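You operate a simulated robot arm through the tools that you are given. There is no shell and no other tool. Be economical: measure what you need, move in short steps, check, and stop when the job is done.

The job below is to be done with a simulated two-armed robot. You get a single attempt, and the scene is never put back.

JOB
Empty the mixer into the yellow tub and set it on the dosing bench.
Fine: stand the tub under the mixer gate first; shut the gate; turn the timer to OFF.
Where things are to end (x, y in the base frame): yellow tub within 60 mm of [550, 240].

It is judged by the outcome, as a careful person would: the job done as asked, and still so three seconds after it is handed in. It fails if anything else is knocked over, pushed out of place, dropped, spilled or broken.

ROBOT AND FRAMES
Two 7-joint arms with two-finger parallel grippers on one trunk, on a base that drives. Base frame: it is fixed to the floor where the robot stands at the start and does not move with it; the origin is under the middle of the robot, x ahead of it, y to its left, z up; the surface under the hand at the start is at about z = 500. Readings come in mm, rad, newtons and seconds.
The left shoulder is at the start at [163, 171, 1108], the right one opposite. With the tool pointing down near the work surface each hand reaches from about 100 to 840 mm from the robot's upright axis, wherever it stands, measured 20 degrees to its own side. Places, roughly: mixer [700, -500, 800]; mixer gate [500, -500, 700]; mixer ledge [500, -400, 500]; mixer timer dial [600, -200, 900]; top of the dosing bench [700, 800, 800]. Payload 4.4 kg a hand.
The tool frame of a hand sits at the grasp point between the pads (the TCP): z along the fingers, y along the line on which they close. The tips reach 23 mm beyond it. The gripper opens to 94 mm. The fingers are 38 mm wide and 10 mm thick; the gripper's body (54 by 96 mm) begins 39 mm behind the TCP.
Orientation is told as [roll, pitch, yaw] about the base's x, y, z axes, in that order, counted from this pose: with the fingers straight down and closing along the base's y, the tool's x points along the base's -x, its y along +y and its z along -z.

CONTROLS
- The arms move only by the tool servo_tool. It takes "left_plan", "right_plan" or both (then of equal length, played together; a hand with none holds still); each is a list of rows, each a list of 7 numbers: the shift along the tool's x, y, z in units of 25 mm (1.0 is 25 mm), then the turn, a rotation vector about the tool's x, y, z in units of 4 degrees (1.0 is 4 degrees), then the opening, from 0 (shut) to 1 (fully open). In form: [[dx, dy, dz, wx, wy, wz, grip], ...]. A call has 1 to 10 rows; each row shifts and turns the commanded pose from where the row before left it, along the tool's axes as they then stand. A call with a number of a shift or a turn outside -1 to 1 is refused whole. Rows are played at 5 a second. More than 50 mm and 0.15 rad between two rows, or a gripper value outside its range, and nothing of the call is played. A pose out of reach is approached as far as the arm can. The call stops where the force on the tool passes 40 N (or 10 N more than at its start, if that is more) or the arm is blocked; 0.2 s more then pass. Each finger travels about 72 mm/s and halts on what it meets, pressing with about 21 N; the grip force reading is that of the motor and also rises with nothing between the fingers. The clock runs only during rows and for 0.2 s after the last one: add rows that do not move to give the fingers time. The reply holds the time, the measured pose of the TCP, the force on the tool along the base axes, the opening and the grip force, in the units named above and with some noise, with the torque about the TCP (base axes, N m) and any sound that the robot's microphone picked up, and new pictures: "show" is both (left out), scene, wrist or none (wrist: the cameras of the hands that moved).
- Cameras (640 x 400 px; columns grow to the right, rows downward): "scene" is now at [269.4, -31.5, 1224.7]; the picture's right is [-0.49, -0.87, 0.00], its down [-0.63, 0.35, -0.69] and it looks along [0.60, -0.33, -0.73] (base axes); focal length 214 px, centre (320, 200). "left" rides on the left gripper at [86, -16, -74] in its tool frame; the picture's right is [0.18, 0.98, 0.00], its down [-0.58, 0.11, -0.81] and it looks along [-0.79, 0.15, 0.59] (tool axes); focal length 243 px, centre (320, 200). "right" rides on the right gripper at [86, 16, -75] in its tool frame; the picture's right is [-0.18, 0.98, 0.00], its down [-0.58, -0.11, -0.81] and it looks along [-0.79, -0.15, 0.59] (tool axes); focal length 243 px, centre (320, 200). There is no depth. A picture from a camera that has moved, and an enlarged one, comes with that camera's place and axes in the base frame and with its lens. The place of the scene camera against the robot may be out by one fixed shift of up to 12 mm in any direction.
- lift_body(by): slides the trunk up (or, below 0, down) by that many mm; the arms and the scene camera ride with it, the base frame stays. It gives what a move gives, with no picture.
- roll_base(legs): drives the robot by 1 to 6 legs, each [ahead, left, turn to the left] in mm, mm and rad, along the robot's own axes; the way and the turn of a leg run together, so that a leg with both is an arc; at most 1500 mm and 3.142 rad a leg. The arms and the cameras ride along, it lands a little off, and it stops where it bumps. It gives what a move gives, and a new picture of the scene camera.
- pan_tilt(pan, tilt): turns the head with the scene camera to pan (to the left, within 1.396 rad either way) and tilt (down, from -0.506 to 1.204), counted from straight ahead of the robot. It gives what a move gives, and a new picture of the scene camera.
- close_up(camera, box): a new picture of the part [left, top, right, bottom] of that camera's present view, enlarged. No time passes.
- finish_job(): hands the job in; it is judged then, once.

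Go step by step. Nothing tells you exact positions but the pictures and the camera data: compare them with the known pose of the tool, close in by small moves and look again before you grip or let go. The budget is 120 turns and 260 pictures, counting those below and the enlarged ones. Unless the task says otherwise, let go and move clear before handing in, and close with one line.

The tools are called after "Call:" as a command line: name --argument value ..., lists and objects as JSON in quotes. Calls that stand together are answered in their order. servo_tool: Moves the arms, as the interface text tells. Its arguments: {"type":"object","properties":{"left_plan":{"type":"array"},"right_plan":{"type":"array"},"show":{"type":"string","enum":["both","scene","wrist","none"]}},"required":[]} The other tools are called the same way: lift_body (by) slides the trunk up or down; roll_base (legs) drives the base; pan_tilt (pan, tilt) turns the head that bears the scene camera; close_up (camera, box) takes an enlarged picture of a part of a camera's view; finish_job () hands the job in.

At the start:

```text
time_s: 0.0
left_ee_pos: [528.5, -17.8, 1050.2]
left_tool_rot: [-0.001, 0.0, 0.001]
left_wrist_force: [0.8, 0.1, 0.5]
left_wrist_torque: [0.0, 0.0, -0.02]
left_gripper_width: 94.0
left_grasp_force: 0.1
right_ee_pos: [373.7, -444.7, 1095.5]
right_tool_rot: [-0.001, 0.0, 0.001]
right_wrist_force: [0.5, 0.2, -1.0]
right_wrist_torque: [-0.03, 0.04, 0.03]
right_gripper_width: 94.0
right_grasp_force: 0.0
trunk travel left (down, up): [-125.0, 263.0]
robot x, y, heading: [0.4, -1.1, -0.0]
head pan, tilt: [-0.506, 0.812]
```

scene: 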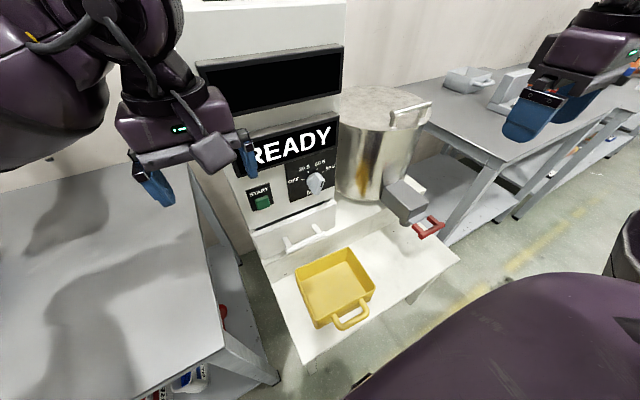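
right: 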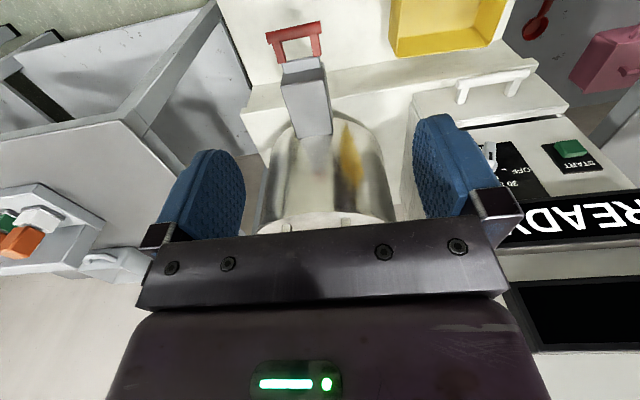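
left: 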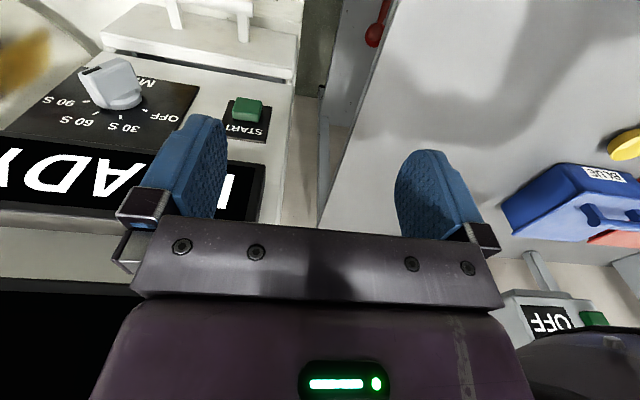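

The mixer reads READY, and the yellow tub is on the ledge beside the gate with its red handle. I'll look closer at the parts first.

Call:
close_up --camera "scene" --box '[220, 60, 460, 210]'

Call:
close_up --camera "scene" --box '[240, 180, 480, 330]'

Call:
pan_tilt --pan 0.7 --tilt 0.7

```text
2.67 times, centred on (340, 135) of scene
camera zoom: at [269.4, -31.5, 1224.7], right [-0.49, -0.87, 0.0], down [-0.63, 0.35, -0.69], along [0.6, -0.33, -0.73], focal length 572 px, centre (267, 373)
```

zoom: 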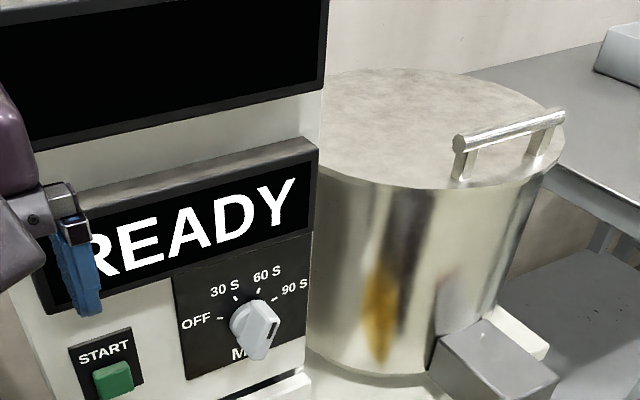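

```text
2.67 times, centred on (360, 255) of scene
camera zoom: at [269.4, -31.5, 1224.7], right [-0.49, -0.87, 0.0], down [-0.63, 0.35, -0.69], along [0.6, -0.33, -0.73], focal length 572 px, centre (213, 53)
```

zoom: 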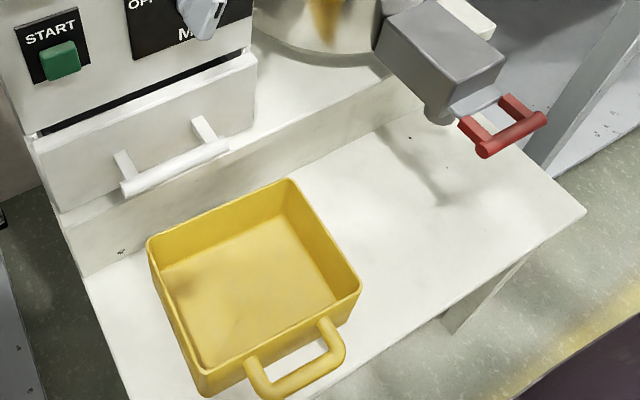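

```text
time_s: 1.4
left_ee_pos: [529.1, -17.2, 1050.3]
left_tool_rot: [0.0, 0.0, 0.0]
left_wrist_force: [-0.5, 0.1, -0.7]
left_wrist_torque: [0.01, -0.02, -0.02]
left_gripper_width: 94.1
left_grasp_force: 0.0
right_ee_pos: [374.3, -444.3, 1097.0]
right_tool_rot: [0.0, 0.001, 0.001]
right_wrist_force: [-0.7, 0.6, 0.5]
right_wrist_torque: [0.01, -0.01, 0.01]
right_gripper_width: 93.9
right_grasp_force: 0.1
trunk travel left (down, up): [-125.0, 263.0]
robot x, y, heading: [-1.4, 0.6, 0.002]
head pan, tilt: [0.7, 0.7]
camera scene: at [264.4, 62.1, 1233.9], right [0.64, -0.77, 0.0], down [-0.49, -0.41, -0.76], along [0.59, 0.49, -0.64], focal length 214 px, centre (320, 200)
```

scene: 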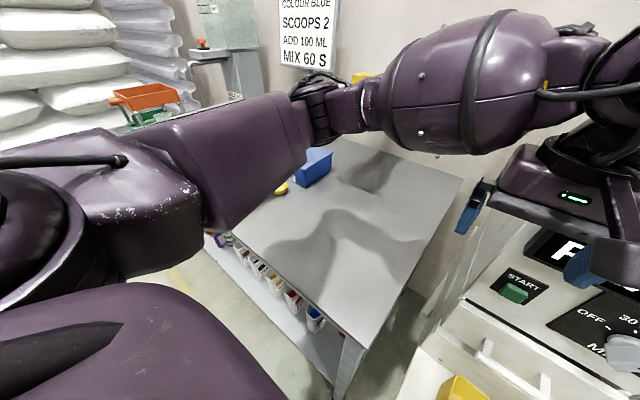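

The wall sign and READY suggest the batch is already mixed. Next I'll study the gate and its handle.

Call:
close_up --camera "right" --box '[220, 0, 420, 125]'

Call:
pan_tilt --pan -0.9 --tilt 0.9

Call:
close_up --camera "scene" --box '[240, 130, 400, 230]'

```text
3.20 times, centred on (320, 62) of right
camera zoom: at [288.0, -428.6, 1171.1], right [0.18, 0.98, 0.0], down [0.58, -0.11, 0.81], along [0.79, -0.15, -0.59], focal length 776 px, centre (320, 640)
```

zoom: 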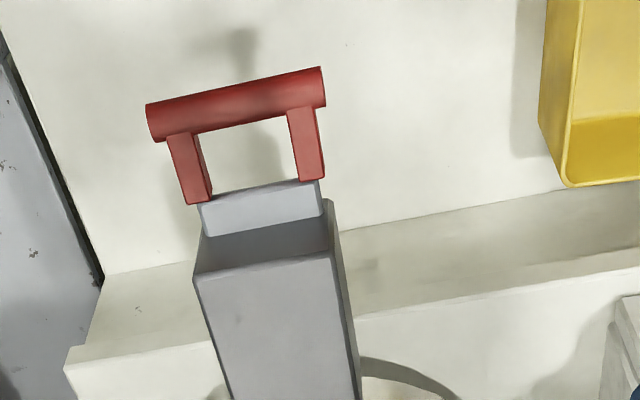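

```text
time_s: 3.1
left_ee_pos: [529.6, -17.1, 1050.3]
left_tool_rot: [-0.001, 0.001, 0.0]
left_wrist_force: [-0.5, -0.5, 0.8]
left_wrist_torque: [0.0, 0.0, 0.0]
left_gripper_width: 93.9
left_grasp_force: 0.0
right_ee_pos: [374.0, -443.6, 1095.7]
right_tool_rot: [-0.001, -0.001, 0.001]
right_wrist_force: [0.0, 0.6, 0.0]
right_wrist_torque: [0.03, 0.02, 0.0]
right_gripper_width: 93.9
right_grasp_force: 0.1
trunk travel left (down, up): [-125.0, 263.0]
robot x, y, heading: [0.2, 2.4, -0.001]
head pan, tilt: [-0.901, 0.901]
camera scene: at [246.3, -51.7, 1217.8], right [-0.78, -0.62, 0.0], down [-0.49, 0.61, -0.62], along [0.39, -0.49, -0.78], focal length 214 px, centre (320, 200)
```

scene: 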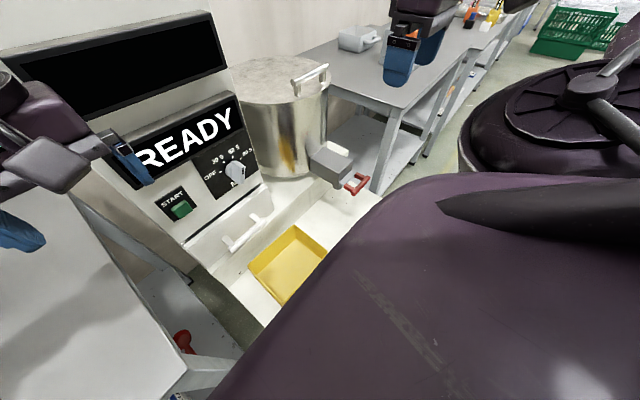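

```text
4.00 times, centred on (320, 180) of scene
camera zoom: at [246.3, -51.7, 1217.8], right [-0.78, -0.62, 0.0], down [-0.49, 0.61, -0.62], along [0.39, -0.49, -0.78], focal length 858 px, centre (320, 280)
```

zoom: 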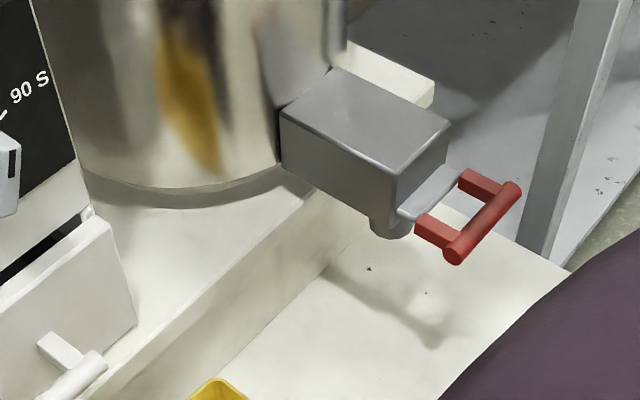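

The gate is a horizontal slide with a red U-handle pulled toward the robot, and the spout hangs under the grey box at about [515,-495,650]. The tub is at about [490,-200] with its handle facing me. I'll pull the left hand back and drive right so the tub is centred.

Call:
servo_tool --left_plan '[[1, 0, 0, 0, 0, 0, 1], [1, 0, 0, 0, 0, 0, 1], [1, 0, 0, 0, 0, 0, 1], [1, 0, 0, 0, 0, 0, 1], [1, 0, 0, 0, 0, 0, 1], [1, 0, 0, 0, 0, 0, 1]]' --show "none"

Call:
pan_tilt --pan -0.3 --tilt 0.95

Call:
roll_base --legs '[[0, -200, 0]]'

```text
time_s: 4.6
left_ee_pos: [381.5, -16.3, 1047.6]
left_tool_rot: [0.005, -0.004, 0.005]
left_wrist_force: [7.6, 2.1, -3.5]
left_wrist_torque: [-0.17, 0.24, -0.18]
left_gripper_width: 93.9
left_grasp_force: 0.1
right_ee_pos: [374.0, -444.7, 1094.5]
right_tool_rot: [-0.001, 0.002, 0.0]
right_wrist_force: [-0.2, 0.4, 0.4]
right_wrist_torque: [-0.02, -0.03, 0.0]
right_gripper_width: 93.9
right_grasp_force: 0.2
trunk travel left (down, up): [-125.0, 263.0]
robot x, y, heading: [2.5, -0.9, -0.005]
head pan, tilt: [-0.901, 0.901]
stopped in row 6 (left hand): the force on the tool passed its limit at 48 N (the readings are from after the stop); the commanded pose is now the measured one
```

```text
time_s: 5.6
left_ee_pos: [382.5, -16.9, 1048.3]
left_tool_rot: [0.003, -0.005, 0.005]
left_wrist_force: [13.1, 2.2, -7.6]
left_wrist_torque: [-0.03, 0.15, -0.01]
left_gripper_width: 93.8
left_grasp_force: 0.1
right_ee_pos: [373.0, -444.2, 1096.8]
right_tool_rot: [0.0, 0.0, -0.001]
right_wrist_force: [-0.2, 0.0, 0.3]
right_wrist_torque: [-0.01, -0.01, 0.0]
right_gripper_width: 93.8
right_grasp_force: 0.1
trunk travel left (down, up): [-125.0, 263.0]
robot x, y, heading: [-1.0, -3.4, 0.001]
head pan, tilt: [-0.3, 0.949]
camera scene: at [268.9, -14.2, 1214.1], right [-0.3, -0.95, 0.0], down [-0.78, 0.24, -0.58], along [0.56, -0.17, -0.81], focal length 214 px, centre (320, 200)
```

scene: 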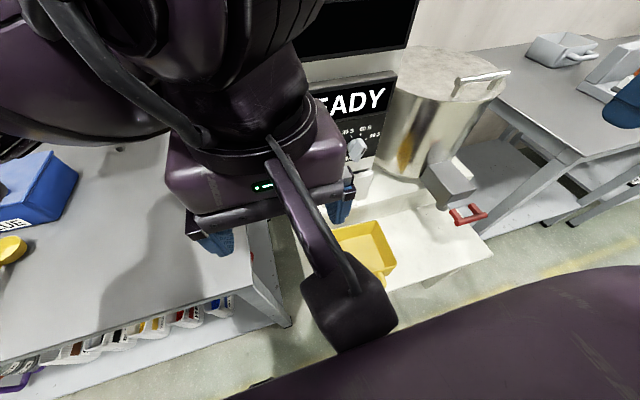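

```text
time_s: 8.0
left_ee_pos: [380.6, -221.1, 1049.4]
left_tool_rot: [0.004, -0.004, 0.003]
left_wrist_force: [20.1, -1.4, -10.2]
left_wrist_torque: [0.19, 0.4, 0.37]
left_gripper_width: 93.9
left_grasp_force: 0.0
right_ee_pos: [372.0, -647.8, 1096.2]
right_tool_rot: [0.0, -0.001, -0.003]
right_wrist_force: [-1.1, -0.2, 0.2]
right_wrist_torque: [0.02, 0.01, 0.0]
right_gripper_width: 94.0
right_grasp_force: 0.0
trunk travel left (down, up): [-125.0, 263.0]
robot x, y, heading: [1.6, -202.0, -0.006]
head pan, tilt: [-0.3, 0.949]
camera scene: at [268.4, -217.9, 1214.1], right [-0.3, -0.95, 0.0], down [-0.78, 0.24, -0.58], along [0.56, -0.17, -0.81], focal length 214 px, centre (320, 200)
```

scene: 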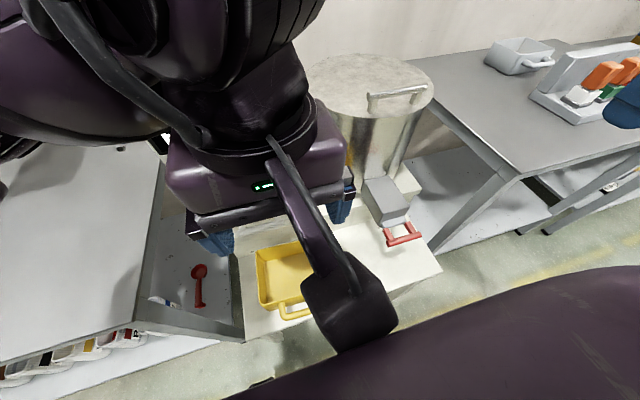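

The left hand's camera is pressing on the robot's own head, so I'll move it forward and out to the left.

Call:
servo_tool --left_plan '[[-1, 0, 0, 0, 0, 0, 1], [-1, 0, 0, 0, 0, 0, 1], [0, 1, 0, 0, 0, 0, 1], [0, 1, 0, 0, 0, 0, 1], [0, 1, 0, 0, 0, 0, 1], [0, 1, 0, 0, 0, 0, 1], [0, 1, 0, 0, 0, 0, 1], [0, 1, 0, 0, 0, 0, 1], [0, 1, 0, 0, 0, 0, 1], [0, 1, 0, 0, 0, 0, 1]]' --right_plan '[[0, 0.4, 1, 0, 0, 0, 1], [0, 0.5, 1, 0, 0, 0, 1], [0, 0.5, 1, 0, 0, 0, 1], [0, 0.5, 1, 0, 0, 0, 1], [0, 0.5, 1, 0, 0, 0, 1], [0, 0, 0, 0, 0, 0, 1], [0, 0, 0, 0, 0, 0, 1], [0, 0, 0, 0, 0, 0, 1], [0, 0, 0, 0, 0, 0, 1], [0, 0, 0, 0, 0, 0, 1]]' --show "none"

Call:
servo_tool --left_plan '[[0, 1, 0, 0, 0, 0, 1], [0, 1, 0, 0, 0, 0, 1], [0, 1, 0, 0, 0, 0, 1], [0, 1, 0, 0, 0, 0, 1]]' --show "both"

Call:
close_up --camera "right" --box '[160, 0, 640, 300]'

```text
time_s: 10.2
left_ee_pos: [449.5, -18.1, 1061.0]
left_tool_rot: [0.001, 0.0, 0.003]
left_wrist_force: [0.1, -0.4, 0.3]
left_wrist_torque: [0.01, -0.01, 0.02]
left_gripper_width: 94.1
left_grasp_force: 0.1
left hand out of reach, approached as far as the arm can: row 8, 9, 10
right_ee_pos: [404.8, -622.6, 985.0]
right_tool_rot: [0.001, -0.001, -0.004]
right_wrist_force: [0.4, 0.5, 1.2]
right_wrist_torque: [-0.01, 0.02, 0.0]
right_gripper_width: 93.9
right_grasp_force: 0.1
right hand out of reach, approached as far as the arm can: row 2, 3, 4, 5
trunk travel left (down, up): [-125.0, 263.0]
robot x, y, heading: [-0.6, -203.6, -0.009]
head pan, tilt: [-0.3, 0.949]
```

```text
time_s: 11.2
left_ee_pos: [450.0, 81.5, 1059.7]
left_tool_rot: [0.005, -0.005, 0.003]
left_wrist_force: [-0.5, 0.4, -0.2]
left_wrist_torque: [0.0, 0.02, -0.02]
left_gripper_width: 94.3
left_grasp_force: 0.0
right_ee_pos: [404.8, -620.9, 984.8]
right_tool_rot: [0.001, 0.0, -0.003]
right_wrist_force: [-0.2, 0.5, -0.2]
right_wrist_torque: [0.0, 0.0, 0.03]
right_gripper_width: 94.1
right_grasp_force: 0.0
trunk travel left (down, up): [-125.0, 263.0]
robot x, y, heading: [4.5, -201.0, -0.003]
head pan, tilt: [-0.3, 0.949]
camera scene: at [268.0, -217.2, 1214.3], right [-0.3, -0.95, 0.0], down [-0.78, 0.24, -0.58], along [0.56, -0.17, -0.81], focal length 214 px, centre (320, 200)
camera left: at [362.9, 64.4, 1132.9], right [-0.18, 0.98, 0.0], down [0.58, 0.11, 0.81], along [0.8, 0.15, -0.59], focal length 243 px, centre (320, 200)
```

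scene: 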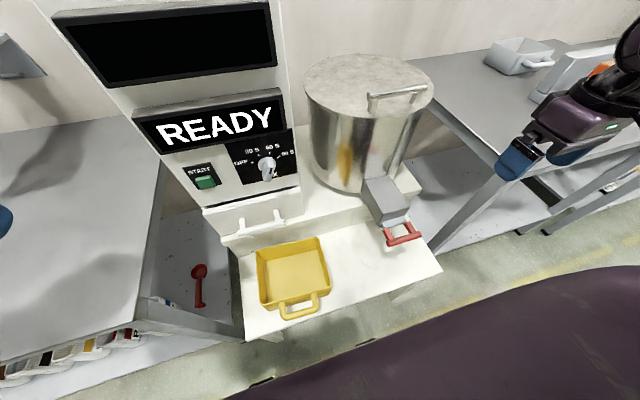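
left: 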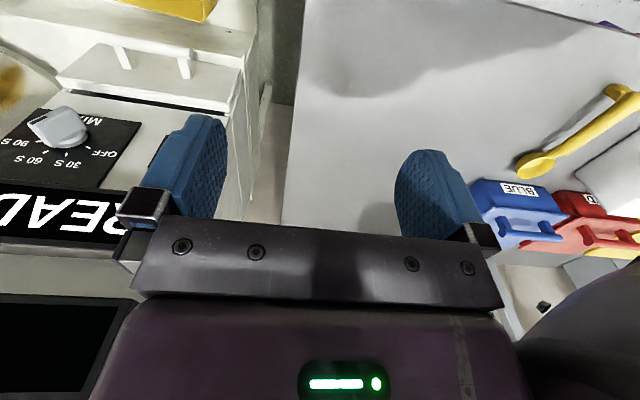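

```text
1.33 times, centred on (400, 150) of right
camera zoom: at [319.4, -604.4, 1060.3], right [0.19, 0.98, 0.0], down [0.58, -0.11, 0.81], along [0.79, -0.15, -0.59], focal length 324 px, centre (213, 267)
```

zoom: 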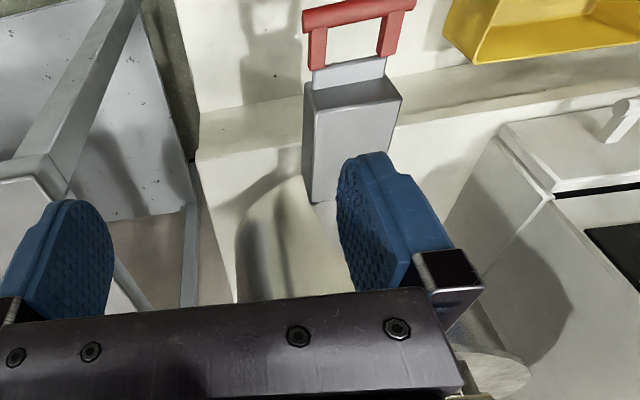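

I have a clear view now. I'll move the right hand over the tub handle to measure it with the wrist camera.

Call:
servo_tool --right_plan '[[0, 1, 0, 0, 0, 0, 1], [0, 1, 0, 0, 0, 0, 1], [0, 1, 0, 0, 0, 0, 1], [0, 1, 0, 0, 0, 0, 1], [0, 1, 0, 0, 0, 0, 1], [0, 1, 0, 0, 0, 0, 1], [0, 1, 0, 0, 0, 0, 1], [0, 1, 0, 0, 0, 0, 1], [0, 1, 0, 0, 0, 0, 1], [0, 1, 0, 0, 0, 0, 1]]' --show "none"

Call:
servo_tool --right_plan '[[0, 1, 0.5, 0, 0, 0, 1], [0, 1, 1, 0, 0, 0, 1], [0, 1, 1, 0, 0, 0, 1], [0, 1, 1, 0, 0, 0, 1], [0, 1, 1, 0, 0, 0, 1], [0, 0, 1, 0, 0, 0, 1], [0, 0, 1, 0, 0, 0, 1], [0, 0, 1, 0, 0, 0, 1], [0, 0, 1, 0, 0, 0, 1]]' --show "both"

```text
time_s: 13.4
left_ee_pos: [449.1, 80.5, 1060.4]
left_tool_rot: [0.003, -0.003, 0.0]
left_wrist_force: [-0.4, 0.2, 1.0]
left_wrist_torque: [-0.01, 0.01, -0.05]
left_gripper_width: 93.7
left_grasp_force: 0.1
right_ee_pos: [443.7, -386.9, 987.0]
right_tool_rot: [0.003, -0.001, -0.004]
right_wrist_force: [0.3, -0.1, -0.1]
right_wrist_torque: [-0.01, 0.0, -0.01]
right_gripper_width: 94.0
right_grasp_force: 0.1
right hand out of reach, approached as far as the arm can: row 1, 2, 3, 4, 5
trunk travel left (down, up): [-125.0, 263.0]
robot x, y, heading: [0.4, -203.8, -0.006]
head pan, tilt: [-0.3, 0.949]
```

```text
time_s: 15.4
left_ee_pos: [449.6, 80.1, 1060.4]
left_tool_rot: [0.002, -0.004, 0.001]
left_wrist_force: [-0.2, -0.2, -0.1]
left_wrist_torque: [0.02, -0.01, -0.02]
left_gripper_width: 93.9
left_grasp_force: 0.1
right_ee_pos: [434.7, -349.0, 890.9]
right_tool_rot: [0.001, 0.003, -0.003]
right_wrist_force: [0.4, -1.0, 0.6]
right_wrist_torque: [0.01, -0.01, 0.02]
right_gripper_width: 94.4
right_grasp_force: 0.1
right hand out of reach, approached as far as the arm can: row 3, 4, 5, 6, 7, 8, 9
trunk travel left (down, up): [-125.0, 263.0]
robot x, y, heading: [-2.1, -204.8, -0.001]
head pan, tilt: [-0.3, 0.949]
camera scene: at [268.6, -217.8, 1214.1], right [-0.3, -0.95, 0.0], down [-0.78, 0.24, -0.58], along [0.56, -0.17, -0.81], focal length 214 px, centre (320, 200)
camera right: at [349.6, -332.9, 966.4], right [0.19, 0.98, 0.0], down [0.58, -0.11, 0.81], along [0.79, -0.15, -0.59], focal length 243 px, centre (320, 200)
```

scene: 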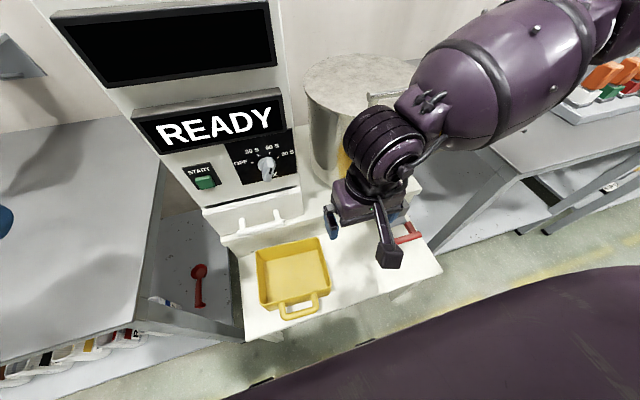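
right: 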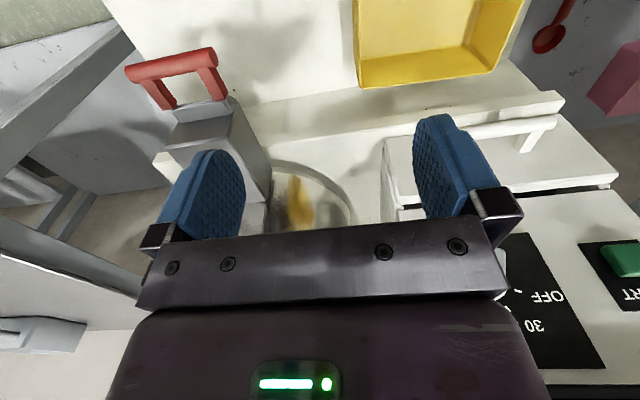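

The right arm lagged behind the plan, so I'll step straight down and see whether it follows.

Call:
servo_tool --right_plan '[[0, 0, 1, 0, 0, 0, 1], [0, 0, 1, 0, 0, 0, 1], [0, 0, 1, 0, 0, 0, 1], [0, 0, 0, 0, 0, 0, 1]]' --show "none"

Call:
servo_tool --right_plan '[[0, 1, 0, 0, 0, 0, 1], [0, 1, 0, 0, 0, 0, 1], [0, 1, 0, 0, 0, 0, 1], [0, 0, 0, 0, 0, 0, 1]]' --show "none"

```text
time_s: 16.4
left_ee_pos: [448.8, 80.3, 1059.5]
left_tool_rot: [0.004, -0.005, 0.002]
left_wrist_force: [-0.2, -0.8, 0.8]
left_wrist_torque: [-0.02, 0.0, 0.0]
left_gripper_width: 93.9
left_grasp_force: 0.1
right_ee_pos: [429.7, -375.3, 836.2]
right_tool_rot: [0.0, 0.0, -0.006]
right_wrist_force: [-0.6, -0.1, -0.6]
right_wrist_torque: [-0.03, -0.02, 0.01]
right_gripper_width: 94.1
right_grasp_force: 0.2
right hand out of reach, approached as far as the arm can: row 1, 2, 3
trunk travel left (down, up): [-125.0, 263.0]
robot x, y, heading: [-0.0, -205.3, -0.003]
head pan, tilt: [-0.3, 0.949]
```

```text
time_s: 17.4
left_ee_pos: [450.6, 80.4, 1059.3]
left_tool_rot: [0.003, -0.003, 0.003]
left_wrist_force: [-0.1, 0.5, 0.3]
left_wrist_torque: [-0.03, 0.01, 0.0]
left_gripper_width: 93.8
left_grasp_force: 0.0
right_ee_pos: [432.5, -359.8, 862.5]
right_tool_rot: [0.003, 0.002, -0.002]
right_wrist_force: [-0.3, -0.3, -0.5]
right_wrist_torque: [-0.01, 0.0, -0.02]
right_gripper_width: 93.9
right_grasp_force: 0.1
right hand out of reach, approached as far as the arm can: row 1, 2, 3
trunk travel left (down, up): [-125.0, 263.0]
robot x, y, heading: [1.3, -204.6, -0.001]
head pan, tilt: [-0.3, 0.949]
```

The arm is folded against its inner reach limit. I'll back the base up, extend the arm and lower it in free space, then come forward again.

Call:
roll_base --legs '[[-250, 0, 0]]'

Call:
servo_tool --right_plan '[[-1, 0, 0, 0, 0, 0, 1], [-1, 0, 0, 0, 0, 0, 1], [-1, 0, 0, 0, 0, 0, 1], [-1, 0, 0, 0, 0, 0, 1], [0, 0, 1, 0, 0, 0, 1], [0, 0, 1, 0, 0, 0, 1], [0, 0, 1, 0, 0, 0, 1], [0, 0, 1, 0, 0, 0, 1], [0, 0, 1, 0, 0, 0, 1], [0, 0, 0, 0, 0, 0, 1]]' --show "none"

```text
time_s: 19.2
left_ee_pos: [200.0, 81.8, 1059.8]
left_tool_rot: [0.005, -0.005, 0.002]
left_wrist_force: [0.1, -0.3, 0.2]
left_wrist_torque: [-0.02, -0.02, 0.01]
left_gripper_width: 93.8
left_grasp_force: 0.0
right_ee_pos: [183.0, -359.9, 862.3]
right_tool_rot: [0.002, 0.0, -0.001]
right_wrist_force: [-0.1, 0.2, 0.4]
right_wrist_torque: [-0.04, 0.0, 0.0]
right_gripper_width: 94.2
right_grasp_force: 0.1
trunk travel left (down, up): [-125.0, 263.0]
robot x, y, heading: [-249.8, -201.8, -0.002]
head pan, tilt: [-0.3, 0.949]
camera scene: at [19.1, -216.6, 1214.2], right [-0.3, -0.95, 0.0], down [-0.78, 0.24, -0.58], along [0.56, -0.17, -0.81], focal length 214 px, centre (320, 200)
```

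scene: 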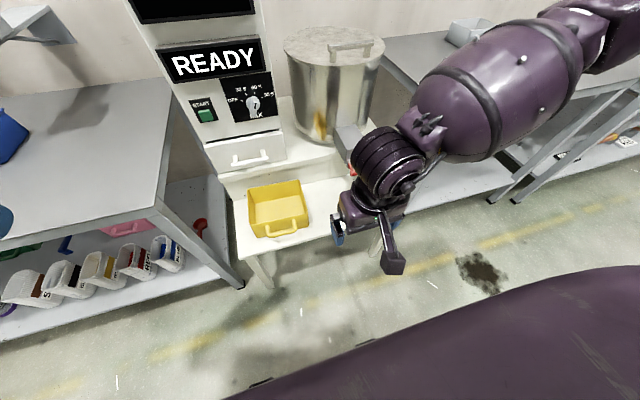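

```text
time_s: 21.4
left_ee_pos: [200.3, 81.7, 1060.2]
left_tool_rot: [0.003, -0.003, 0.003]
left_wrist_force: [-0.8, -0.6, -0.5]
left_wrist_torque: [-0.01, -0.01, 0.03]
left_gripper_width: 94.1
left_grasp_force: 0.1
right_ee_pos: [258.4, -416.5, 786.5]
right_tool_rot: [0.002, 0.001, -0.002]
right_wrist_force: [-0.5, 0.0, -1.0]
right_wrist_torque: [-0.02, 0.0, 0.01]
right_gripper_width: 94.0
right_grasp_force: 0.1
right hand out of reach, approached as far as the arm can: row 3, 4, 5, 6, 7, 8, 9
trunk travel left (down, up): [-125.0, 263.0]
robot x, y, heading: [-247.2, -199.2, -0.004]
head pan, tilt: [-0.3, 0.949]
```

Still limited, probably by a wrist joint. I'll test whether a yaw of the right hand frees it.

Call:
servo_tool --right_plan '[[0, 0, 0, 0, 0, 1, 1], [0, 0, 0, 0, 0, 1, 1], [0, 0, 0, 0, 0, 1, 1], [0, 0, 0, 0, 0, 1, 1], [0, 0, 0, 0, 0, 1, 1], [0, 0, 1, 0, 0, 0, 1], [0, 0, 1, 0, 0, 0, 1], [0, 0, 1, 0, 0, 0, 1], [0, 0, 1, 0, 0, 0, 1], [0, 0, 0, 0, 0, 0, 1]]' --show "scene"

```text
time_s: 23.6
left_ee_pos: [199.7, 81.0, 1059.6]
left_tool_rot: [0.003, -0.005, 0.001]
left_wrist_force: [-0.3, 0.2, 0.2]
left_wrist_torque: [-0.01, 0.0, -0.01]
left_gripper_width: 94.2
left_grasp_force: 0.1
right_ee_pos: [246.0, -462.9, 736.9]
right_tool_rot: [0.001, 0.001, -0.35]
right_wrist_force: [0.2, 0.6, 0.0]
right_wrist_torque: [-0.02, -0.02, 0.03]
right_gripper_width: 94.0
right_grasp_force: 0.1
right hand out of reach, approached as far as the arm can: row 6, 7, 8, 9
trunk travel left (down, up): [-125.0, 263.0]
robot x, y, heading: [-252.9, -198.9, -0.004]
head pan, tilt: [-0.3, 0.949]
camera scene: at [19.6, -216.5, 1214.2], right [-0.3, -0.95, 0.0], down [-0.78, 0.24, -0.58], along [0.56, -0.17, -0.81], focal length 214 px, centre (320, 200)
```

scene: 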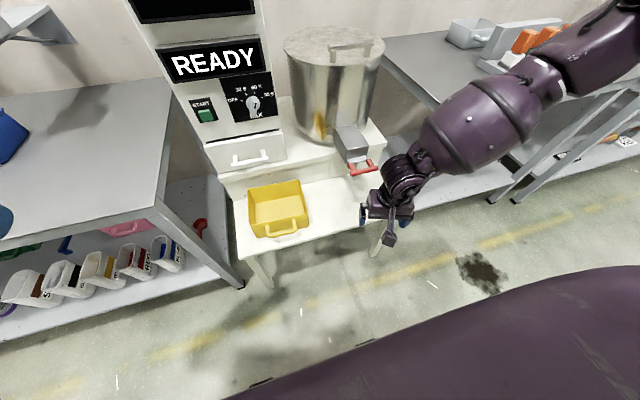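

Call:
servo_tool --right_plan '[[0, 0, 0, 0, 0, -1, 1], [0, 0, 0, 0, 0, -1, 1], [0, 0, 0, 0, 0, -1, 1], [0, 0, 0, 0, 0, -1, 1], [0, 0, 0, 0, 0, -1, 1], [0, 0, 0, 0, 0, -1, 1], [0, 0, 0, 0, 0, -1, 1], [0, 0, 0, 0, 0, -1, 1], [0, 0, 0, 0, 0, -1, 1], [0, 0, 0, 0, 0, -1, 1]]' --show "none"

Call:
servo_tool --right_plan '[[0, 0, 1, 0, 0, 0, 1], [0, 0, 1, 0, 0, 0, 1], [0, 0, 1, 0, 0, 0, 1], [0, 0, 0, 0, 0, 0, 1]]' --show "none"

```text
time_s: 25.8
left_ee_pos: [200.2, 81.7, 1059.4]
left_tool_rot: [0.003, -0.001, 0.002]
left_wrist_force: [-1.0, 0.9, 0.0]
left_wrist_torque: [0.0, 0.02, 0.02]
left_gripper_width: 94.0
left_grasp_force: 0.1
right_ee_pos: [247.0, -463.6, 738.1]
right_tool_rot: [0.001, 0.0, 0.347]
right_wrist_force: [0.3, 0.0, 0.4]
right_wrist_torque: [0.01, 0.02, -0.01]
right_gripper_width: 94.0
right_grasp_force: 0.0
trunk travel left (down, up): [-125.0, 263.0]
robot x, y, heading: [-246.5, -196.9, -0.005]
head pan, tilt: [-0.3, 0.949]
```

```text
time_s: 26.8
left_ee_pos: [199.8, 82.0, 1060.1]
left_tool_rot: [0.003, -0.002, 0.002]
left_wrist_force: [-0.2, 0.0, -0.8]
left_wrist_torque: [0.01, -0.01, -0.01]
left_gripper_width: 93.8
left_grasp_force: 0.0
right_ee_pos: [237.2, -495.4, 711.5]
right_tool_rot: [0.002, 0.0, 0.347]
right_wrist_force: [0.8, -0.1, -0.2]
right_wrist_torque: [0.03, 0.01, -0.01]
right_gripper_width: 94.1
right_grasp_force: 0.0
right hand out of reach, approached as far as the arm can: row 1, 2, 3
trunk travel left (down, up): [-125.0, 263.0]
robot x, y, heading: [-250.9, -204.3, 0.001]
head pan, tilt: [-0.3, 0.949]
```

The yaw makes no difference, so it looks like an elbow posture limit. I'll try going out to the right, down, and then back in, clear of everything.

Call:
servo_tool --right_plan '[[0, 0, 0, 0, 0, 1, 1], [0, 0, 0, 0, 0, 1, 1], [0, 0, 0, 0, 0, 1, 1], [0, 0, 0, 0, 0, 1, 1], [0, 0, 0, 0, 0, 1, 1], [0, -1, 0, 0, 0, 0, 1], [0, -1, 0, 0, 0, 0, 1], [0, -1, 0, 0, 0, 0, 1], [0, -1, 0, 0, 0, 0, 1], [0, -1, 0, 0, 0, 0, 1]]' --show "none"

Call:
servo_tool --right_plan '[[0, -1, 0, 0, 0, 0, 1], [0, -1, 0, 0, 0, 0, 1], [0, 0, 1, 0, 0, 0, 1], [0, 0, 1, 0, 0, 0, 1], [0, 0, 1, 0, 0, 0, 1], [0, 0, 1, 0, 0, 0, 1], [0, 0, 1, 0, 0, 0, 1], [0, 0, 0, 0, 0, 0, 1]]' --show "none"

Call:
servo_tool --right_plan '[[0, 1, 0, 0, 0, 0, 1], [0, 1, 0, 0, 0, 0, 1], [0, 1, 0, 0, 0, 0, 1], [0, 1, 0, 0, 0, 0, 1], [0, 1, 0, 0, 0, 0, 1], [0, 1, 0, 0, 0, 0, 1]]' --show "scene"

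```text
time_s: 29.0
left_ee_pos: [201.0, 81.3, 1058.0]
left_tool_rot: [0.004, -0.004, 0.002]
left_wrist_force: [-0.9, 0.1, -0.2]
left_wrist_torque: [-0.03, 0.02, -0.02]
left_gripper_width: 94.0
left_grasp_force: 0.0
right_ee_pos: [237.1, -622.8, 711.8]
right_tool_rot: [0.001, 0.001, -0.002]
right_wrist_force: [-0.2, -0.1, 0.3]
right_wrist_torque: [0.01, 0.03, 0.01]
right_gripper_width: 94.0
right_grasp_force: 0.1
trunk travel left (down, up): [-125.0, 263.0]
robot x, y, heading: [-245.2, -203.2, -0.003]
head pan, tilt: [-0.3, 0.949]
```

```text
time_s: 30.8
left_ee_pos: [199.8, 82.0, 1060.2]
left_tool_rot: [0.003, -0.002, 0.002]
left_wrist_force: [0.4, -0.3, -0.6]
left_wrist_torque: [0.0, 0.0, 0.0]
left_gripper_width: 94.1
left_grasp_force: 0.0
right_ee_pos: [230.6, -673.3, 654.0]
right_tool_rot: [0.001, 0.001, -0.004]
right_wrist_force: [-0.1, 0.1, 0.5]
right_wrist_torque: [0.0, -0.01, -0.04]
right_gripper_width: 94.1
right_grasp_force: 0.0
right hand out of reach, approached as far as the arm can: row 5, 6, 7
trunk travel left (down, up): [-125.0, 263.0]
robot x, y, heading: [-253.3, -205.6, 0.003]
head pan, tilt: [-0.3, 0.949]
```

```text
time_s: 32.2
left_ee_pos: [201.0, 82.1, 1059.1]
left_tool_rot: [0.003, -0.003, 0.002]
left_wrist_force: [0.0, -0.3, 0.4]
left_wrist_torque: [0.0, 0.0, -0.02]
left_gripper_width: 93.9
left_grasp_force: 0.1
right_ee_pos: [228.7, -535.9, 687.0]
right_tool_rot: [0.0, 0.0, -0.005]
right_wrist_force: [0.3, 0.3, 0.2]
right_wrist_torque: [0.0, 0.01, 0.0]
right_gripper_width: 94.1
right_grasp_force: 0.1
right hand out of reach, approached as far as the arm can: row 2, 3, 4, 5, 6
trunk travel left (down, up): [-125.0, 263.0]
robot x, y, heading: [-249.5, -201.4, -0.006]
head pan, tilt: [-0.3, 0.949]
camera scene: at [19.6, -216.4, 1214.2], right [-0.3, -0.95, 0.0], down [-0.78, 0.24, -0.58], along [0.56, -0.17, -0.81], focal length 214 px, centre (320, 200)
```

scene: 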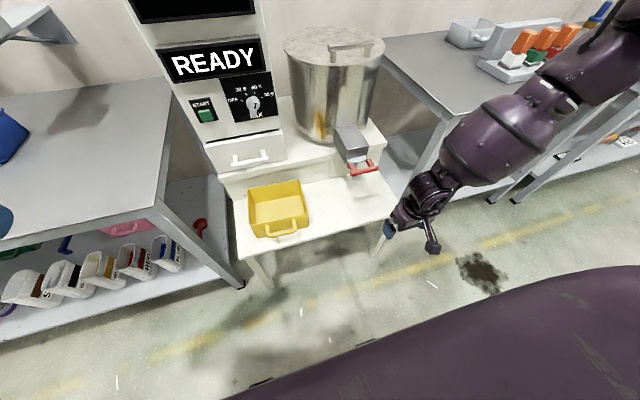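

I'll extend the right arm far out over the free floor on the right so the elbow can drop, then bring it in low.

Call:
servo_tool --right_plan '[[0, -1, 0, 0, 0, 0, 1], [0, -1, 0, 0, 0, 0, 1], [0, -1, 0, 0, 0, 0, 1], [0, -1, 0, 0, 0, 0, 1], [0, -1, 0, 0, 0, 0, 1], [0, -1, 0, 0, 0, 0, 1], [0, -1, 0, 0, 0, 0, 1], [0, -1, 0, 0, 0, 0, 1], [0, -1, 0, 0, 0, 0, 1], [0, -1, 0, 0, 0, 0, 1]]' --show "none"

Call:
servo_tool --right_plan '[[0, -1, 0, 0, 0, 0, 1], [0, -1, 0, 0, 0, 0, 1], [0, -1, 0, 0, 0, 0, 1], [0, -1, 0, 0, 0, 0, 1], [0, 0, 1, 0, 0, 0, 1], [0, 0, 1, 0, 0, 0, 1], [0, 0, 1, 0, 0, 0, 1], [0, 0, 1, 0, 0, 0, 1], [0, 0, 1, 0, 0, 0, 1], [0, 0, 1, 0, 0, 0, 1]]' --show "scene"

```text
time_s: 34.4
left_ee_pos: [198.5, 81.6, 1060.0]
left_tool_rot: [0.003, -0.006, 0.002]
left_wrist_force: [0.3, -0.7, 0.4]
left_wrist_torque: [0.01, -0.02, 0.01]
left_gripper_width: 94.1
left_grasp_force: 0.1
right_ee_pos: [221.5, -776.0, 697.7]
right_tool_rot: [-0.001, -0.001, -0.004]
right_wrist_force: [0.4, -0.8, 0.3]
right_wrist_torque: [-0.01, 0.0, -0.03]
right_gripper_width: 93.8
right_grasp_force: 0.0
right hand out of reach, approached as far as the arm can: row 10
trunk travel left (down, up): [-125.0, 263.0]
robot x, y, heading: [-249.4, -200.9, -0.001]
head pan, tilt: [-0.3, 0.949]
```

```text
time_s: 36.6
left_ee_pos: [199.7, 81.0, 1060.0]
left_tool_rot: [0.004, -0.004, 0.002]
left_wrist_force: [0.3, 0.1, -0.8]
left_wrist_torque: [0.04, 0.02, 0.02]
left_gripper_width: 94.1
left_grasp_force: 0.0
right_ee_pos: [176.7, -746.0, 659.5]
right_tool_rot: [-0.003, 0.001, -0.002]
right_wrist_force: [0.2, -0.4, 0.3]
right_wrist_torque: [0.01, -0.03, 0.0]
right_gripper_width: 94.0
right_grasp_force: 0.0
right hand out of reach, approached as far as the arm can: row 1, 2, 3, 4, 5, 6, 7, 8, 9, 10
trunk travel left (down, up): [-125.0, 263.0]
robot x, y, heading: [-250.9, -200.2, -0.005]
head pan, tilt: [-0.3, 0.949]
camera scene: at [19.8, -216.4, 1214.1], right [-0.3, -0.95, 0.0], down [-0.78, 0.24, -0.58], along [0.56, -0.17, -0.81], focal length 214 px, centre (320, 200)
```

scene: 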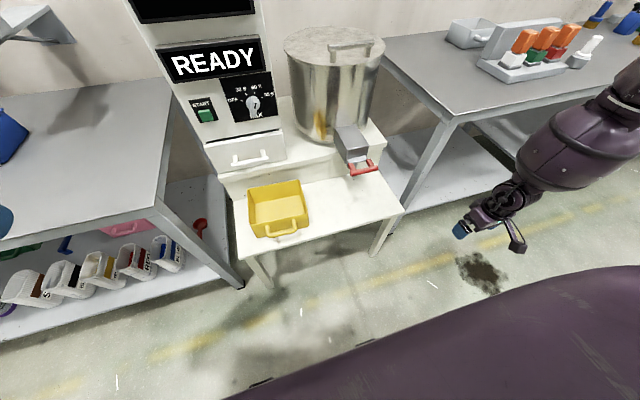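

The right arm is still limited. I'll test how the left arm behaves going down in free space, which is clear of the bench.

Call:
servo_tool --left_plan '[[0, 0, 1, 0, 0, 0, 1], [0, 0, 1, 0, 0, 0, 1], [0, 0, 1, 0, 0, 0, 1], [0, 0, 1, 0, 0, 0, 1], [0, 0, 1, 0, 0, 0, 1], [0, 0, 1, 0, 0, 0, 1], [0, 0, 1, 0, 0, 0, 1], [0, 0, 1, 0, 0, 0, 1]]' --right_plan '[[0, 1, 0, 0.5, 0, 0, 1], [0, 1, 0, 1, 0, 0, 1], [0, 1, 0, 1, 0, 0, 1], [0, 1, 0, 1, 0, 0, 1], [0, 0, 0, 1, 0, 0, 1], [0, 0, 0, 1, 0, 0, 1], [0, 0, 0, 1, 0, 0, 1], [0, 0, 0, 1, 0, 0, 1]]' --show "scene"

```text
time_s: 38.4
left_ee_pos: [212.4, 82.4, 878.6]
left_tool_rot: [0.003, -0.002, 0.002]
left_wrist_force: [0.4, 0.2, -0.3]
left_wrist_torque: [0.03, 0.01, -0.03]
left_gripper_width: 94.0
left_grasp_force: 0.1
left hand out of reach, approached as far as the arm can: row 2, 3
right_ee_pos: [172.9, -665.6, 688.4]
right_tool_rot: [-0.524, -0.001, -0.002]
right_wrist_force: [-0.3, 0.4, -0.9]
right_wrist_torque: [0.02, 0.01, -0.03]
right_gripper_width: 94.0
right_grasp_force: 0.0
right hand out of reach, approached as far as the arm can: row 1, 2, 3, 4, 5, 6, 7, 8
trunk travel left (down, up): [-125.0, 263.0]
robot x, y, heading: [-251.2, -202.0, -0.002]
head pan, tilt: [-0.3, 0.949]
camera scene: at [19.7, -216.5, 1214.1], right [-0.3, -0.95, 0.0], down [-0.78, 0.24, -0.58], along [0.56, -0.17, -0.81], focal length 214 px, centre (320, 200)
```

scene: 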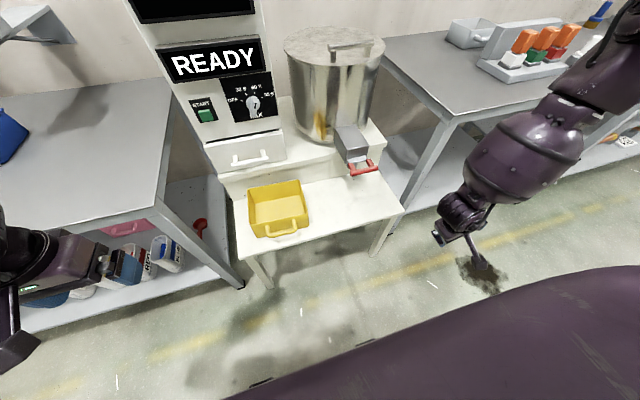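

The left arm goes down well. I'll continue it to confirm, and bring the right arm back upright and up to retry the mirrored path.

Call:
servo_tool --left_plan '[[0, 0, 1, 0, 0, 0, 1], [0, 0, 1, 0, 0, 0, 1], [0, 0, 1, 0, 0, 0, 1], [0, 0, 1, 0, 0, 0, 1], [0, 0, 1, 0, 0, 0, 1], [0, 0, 1, 0, 0, 0, 1], [0, 0, 1, 0, 0, 0, 1], [0, 0, 1, 0, 0, 0, 1], [0, 0, 1, 0, 0, 0, 1], [0, 0, 1, 0, 0, 0, 1]]' --right_plan '[[0, 0, -1, -1, 0, 0, 1], [0, 0, -1, -1, 0, 0, 1], [0, 0, -1, -1, 0, 0, 1], [0, 0, -1, -1, 0, 0, 1], [0, 0, -1, -1, 0, 0, 1], [0, 0, -1, -1, 0, 0, 1], [0, 0, -1, -1, 0, 0, 1], [0, 0, -1, -0.5, 0, 0, 1], [0, 0, -1, 0, 0, 0, 1], [0, 0, -1, 0, 0, 0, 1]]' --show "none"

Call:
servo_tool --right_plan '[[0, 1, -1, 0, 0, 0, 1], [0, 1, -1, 0, 0, 0, 1], [0, 1, -1, 0, 0, 0, 1], [0, 1, -1, 0, 0, 0, 1], [0, 1, -1, 0, 0, 0, 1], [0, 1, -0.5, 0, 0, 0, 1]]' --show "scene"

```text
time_s: 40.6
left_ee_pos: [212.8, 83.8, 628.9]
left_tool_rot: [0.004, -0.005, 0.001]
left_wrist_force: [-0.5, 0.0, -0.4]
left_wrist_torque: [-0.02, 0.03, -0.02]
left_gripper_width: 94.0
left_grasp_force: 0.0
right_ee_pos: [173.3, -612.7, 924.8]
right_tool_rot: [0.002, 0.001, 0.0]
right_wrist_force: [0.6, 0.3, 0.5]
right_wrist_torque: [0.01, -0.02, 0.01]
right_gripper_width: 94.1
right_grasp_force: 0.1
trunk travel left (down, up): [-125.0, 263.0]
robot x, y, heading: [-248.3, -205.2, -0.003]
head pan, tilt: [-0.3, 0.949]
```

```text
time_s: 42.0
left_ee_pos: [213.2, 82.9, 628.4]
left_tool_rot: [0.003, -0.005, 0.002]
left_wrist_force: [0.1, -0.3, 0.5]
left_wrist_torque: [0.02, -0.01, -0.01]
left_gripper_width: 93.9
left_grasp_force: 0.0
right_ee_pos: [187.5, -467.6, 1065.2]
right_tool_rot: [0.002, 0.0, -0.003]
right_wrist_force: [0.5, 1.0, 0.6]
right_wrist_torque: [0.0, -0.03, 0.02]
right_gripper_width: 93.9
right_grasp_force: 0.1
right hand out of reach, approached as far as the arm can: row 2, 3
trunk travel left (down, up): [-125.0, 263.0]
robot x, y, heading: [-247.8, -201.7, -0.006]
head pan, tilt: [-0.3, 0.949]
camera scene: at [20.5, -216.9, 1213.7], right [-0.3, -0.95, 0.0], down [-0.78, 0.24, -0.58], along [0.56, -0.17, -0.81], focal length 214 px, centre (320, 200)
```

scene: 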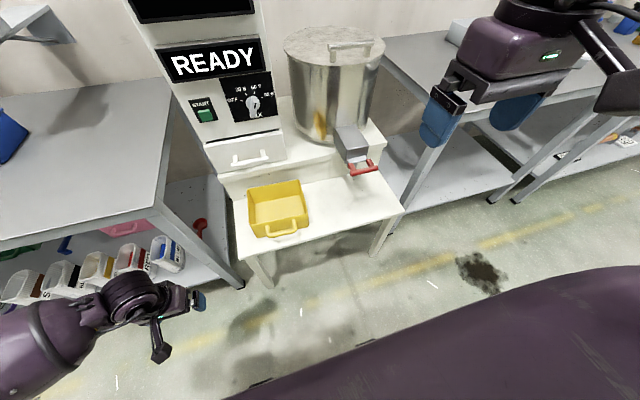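

Left is fine at z 629. Now the right arm from the mirrored pose, straight down.

Call:
servo_tool --right_plan '[[0, 0, 1, 0, 0, 0, 1], [0, 0, 1, 0, 0, 0, 1], [0, 0, 1, 0, 0, 0, 1], [0, 0, 1, 0, 0, 0, 1], [0, 0, 1, 0, 0, 0, 1], [0, 0, 1, 0, 0, 0, 1], [0, 0, 1, 0, 0, 0, 1], [0, 0, 1, 0, 0, 0, 1], [0, 0, 1, 0, 0, 0, 1], [0, 0, 1, 0, 0, 0, 1]]' --show "scene"

```text
time_s: 44.2
left_ee_pos: [211.9, 84.6, 628.7]
left_tool_rot: [0.004, -0.004, 0.001]
left_wrist_force: [0.3, -0.1, -1.0]
left_wrist_torque: [-0.01, 0.06, 0.0]
left_gripper_width: 94.1
left_grasp_force: 0.0
right_ee_pos: [185.7, -466.7, 814.3]
right_tool_rot: [0.001, 0.003, -0.002]
right_wrist_force: [-0.6, -0.4, 0.3]
right_wrist_torque: [-0.03, -0.02, -0.02]
right_gripper_width: 93.8
right_grasp_force: 0.1
trunk travel left (down, up): [-125.0, 263.0]
robot x, y, heading: [-251.3, -201.2, 0.001]
head pan, tilt: [-0.3, 0.949]
camera scene: at [20.2, -216.5, 1213.9], right [-0.3, -0.95, 0.0], down [-0.78, 0.24, -0.58], along [0.56, -0.17, -0.81], focal length 214 px, centre (320, 200)
```

scene: 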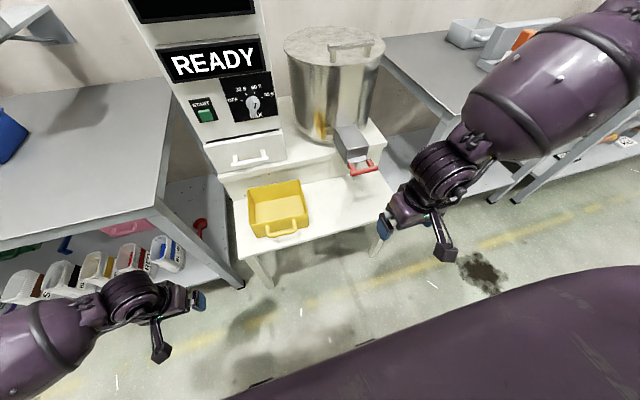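

The right arm now follows without a hitch. I'll go lower and inward.

Call:
servo_tool --right_plan '[[0, 0, 1, 0, 0, 0, 1], [0, 0, 1, 0, 0, 0, 1], [0, 0, 1, 0, 0, 0, 1], [0, 0, 1, 0, 0, 0, 1], [0, 0, 1, 0, 0, 0, 1], [0, 0, 1, 0, 0, 0, 1], [0, 0, 1, 0, 0, 0, 1], [0, 1, 0, 0, 0, 0, 1], [0, 1, 0, 0, 0, 0, 1], [0, 1, 0, 0, 0, 0, 1]]' --show "none"

Call:
servo_tool --right_plan '[[0, 1, 0, 0, 0, 0, 1], [0, 1, 0, 0, 0, 0, 1], [0, 1, 0, 0, 0, 0, 1], [0, 1, 0, 0, 0, 0, 1], [0, 1, 0, 0, 0, 0, 1], [0, 1, 0, 0, 0, 0, 1]]' --show "both"

```text
time_s: 46.4
left_ee_pos: [212.5, 84.3, 628.6]
left_tool_rot: [0.002, -0.005, 0.002]
left_wrist_force: [0.8, -0.6, 0.3]
left_wrist_torque: [-0.03, -0.06, -0.02]
left_gripper_width: 94.2
left_grasp_force: 0.1
right_ee_pos: [185.5, -457.2, 736.3]
right_tool_rot: [0.002, -0.001, -0.001]
right_wrist_force: [0.0, 0.4, -0.8]
right_wrist_torque: [-0.01, 0.03, -0.01]
right_gripper_width: 94.1
right_grasp_force: 0.1
right hand out of reach, approached as far as the arm can: row 4, 5, 6, 7, 8, 9, 10
trunk travel left (down, up): [-125.0, 263.0]
robot x, y, heading: [-249.5, -200.4, 0.0]
head pan, tilt: [-0.3, 0.949]
```

```text
time_s: 47.8
left_ee_pos: [213.6, 83.6, 628.9]
left_tool_rot: [0.003, -0.004, 0.003]
left_wrist_force: [0.0, 0.7, 0.5]
left_wrist_torque: [-0.03, 0.02, 0.01]
left_gripper_width: 94.1
left_grasp_force: 0.1
right_ee_pos: [190.1, -390.9, 807.9]
right_tool_rot: [0.001, 0.0, -0.001]
right_wrist_force: [0.4, 0.5, 0.1]
right_wrist_torque: [0.0, 0.0, -0.03]
right_gripper_width: 93.8
right_grasp_force: 0.0
right hand out of reach, approached as far as the arm can: row 1, 2, 3, 4, 5, 6
trunk travel left (down, up): [-125.0, 263.0]
robot x, y, heading: [-249.2, -198.6, 0.001]
head pan, tilt: [-0.3, 0.949]
camera scene: at [19.6, -216.5, 1214.2], right [-0.3, -0.95, 0.0], down [-0.78, 0.24, -0.58], along [0.56, -0.17, -0.81], focal length 214 px, centre (320, 200)
camera right: at [103.5, -375.5, 883.6], right [0.19, 0.98, 0.0], down [0.58, -0.11, 0.81], along [0.79, -0.15, -0.59], focal length 243 px, centre (320, 200)
```

scene: 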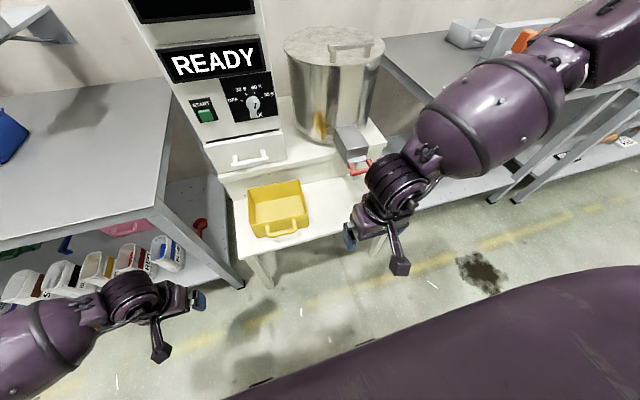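
right: 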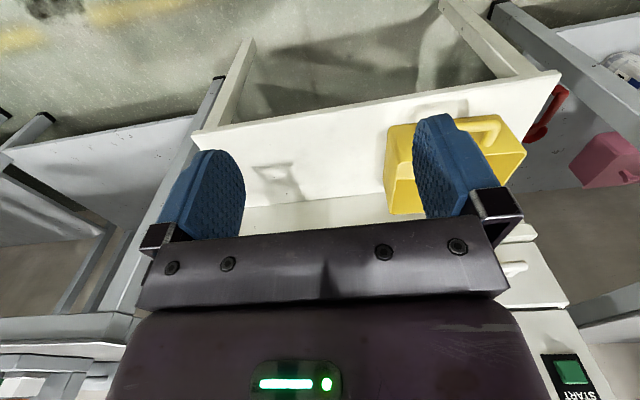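

The left arm has its elbow low and the right one has it high. I'll send the right arm through the mirrored start pose of the left arm to get the low-elbow posture.

Call:
servo_tool --right_plan '[[0, 0, -1, 0, 0, 0, 1], [0, 0, -1, 0, 0, 0, 1], [0, 0, -1, 0, 0, 0, 1], [0, 0, -1, 0, 0, 0, 1], [0, 0, -1, 0, 0, 0, 1], [-1, 0, -1, 0, 0, 0, 1], [-1, 0, -1, 0, 0, 0, 1], [-1, 0, -1, 0, 0, 0, 1], [0, 0, -1, 0, 0, 0, 1], [0, 1, 0, 0, 0, 0, 1]]' --show "none"

Call:
servo_tool --right_plan '[[0, 1, 0, 0, 0, 0, 1], [0, 1, 0, 0, 0, 0, 1], [0, 1, 0, 0, 0, 0, 1], [0, 1, 0, 0, 0, 0, 1], [0, 1, 0, 0, 0, 0, 1], [0, 1, 0, 0, 0, 0, 1], [0, 1, 0, 0, 0, 0, 1], [0, 1, 0, 0, 0, 0, 1]]' --show "scene"

```text
time_s: 50.0
left_ee_pos: [213.3, 84.3, 628.1]
left_tool_rot: [0.003, -0.002, 0.004]
left_wrist_force: [-1.1, -0.4, 0.1]
left_wrist_torque: [0.0, 0.01, 0.01]
left_gripper_width: 94.0
left_grasp_force: 0.1
right_ee_pos: [264.3, -364.0, 1034.5]
right_tool_rot: [0.002, 0.003, -0.003]
right_wrist_force: [0.2, 0.2, -0.5]
right_wrist_torque: [-0.02, -0.03, 0.0]
right_gripper_width: 94.0
right_grasp_force: 0.0
trunk travel left (down, up): [-125.0, 263.0]
robot x, y, heading: [-250.9, -203.7, 0.004]
head pan, tilt: [-0.3, 0.949]
```

```text
time_s: 51.8
left_ee_pos: [213.4, 84.4, 628.9]
left_tool_rot: [0.003, -0.004, 0.002]
left_wrist_force: [0.7, -0.1, 1.1]
left_wrist_torque: [-0.01, 0.0, 0.02]
left_gripper_width: 94.0
left_grasp_force: 0.1
right_ee_pos: [263.1, -316.9, 1035.6]
right_tool_rot: [0.003, -0.001, -0.006]
right_wrist_force: [0.1, -0.1, -0.4]
right_wrist_torque: [0.01, -0.04, 0.04]
right_gripper_width: 93.9
right_grasp_force: 0.1
right hand out of reach, approached as far as the arm can: row 3, 4, 5, 6, 7, 8
trunk travel left (down, up): [-125.0, 263.0]
robot x, y, heading: [-247.9, -201.2, -0.003]
head pan, tilt: [-0.3, 0.949]
camera scene: at [19.6, -216.6, 1214.1], right [-0.3, -0.95, 0.0], down [-0.78, 0.24, -0.58], along [0.56, -0.17, -0.81], focal length 214 px, centre (320, 200)
```

scene: 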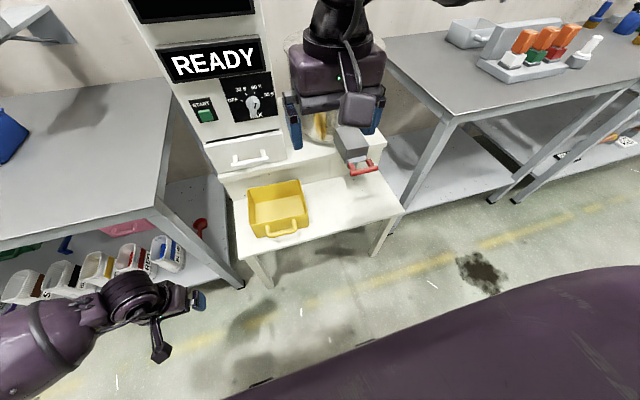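

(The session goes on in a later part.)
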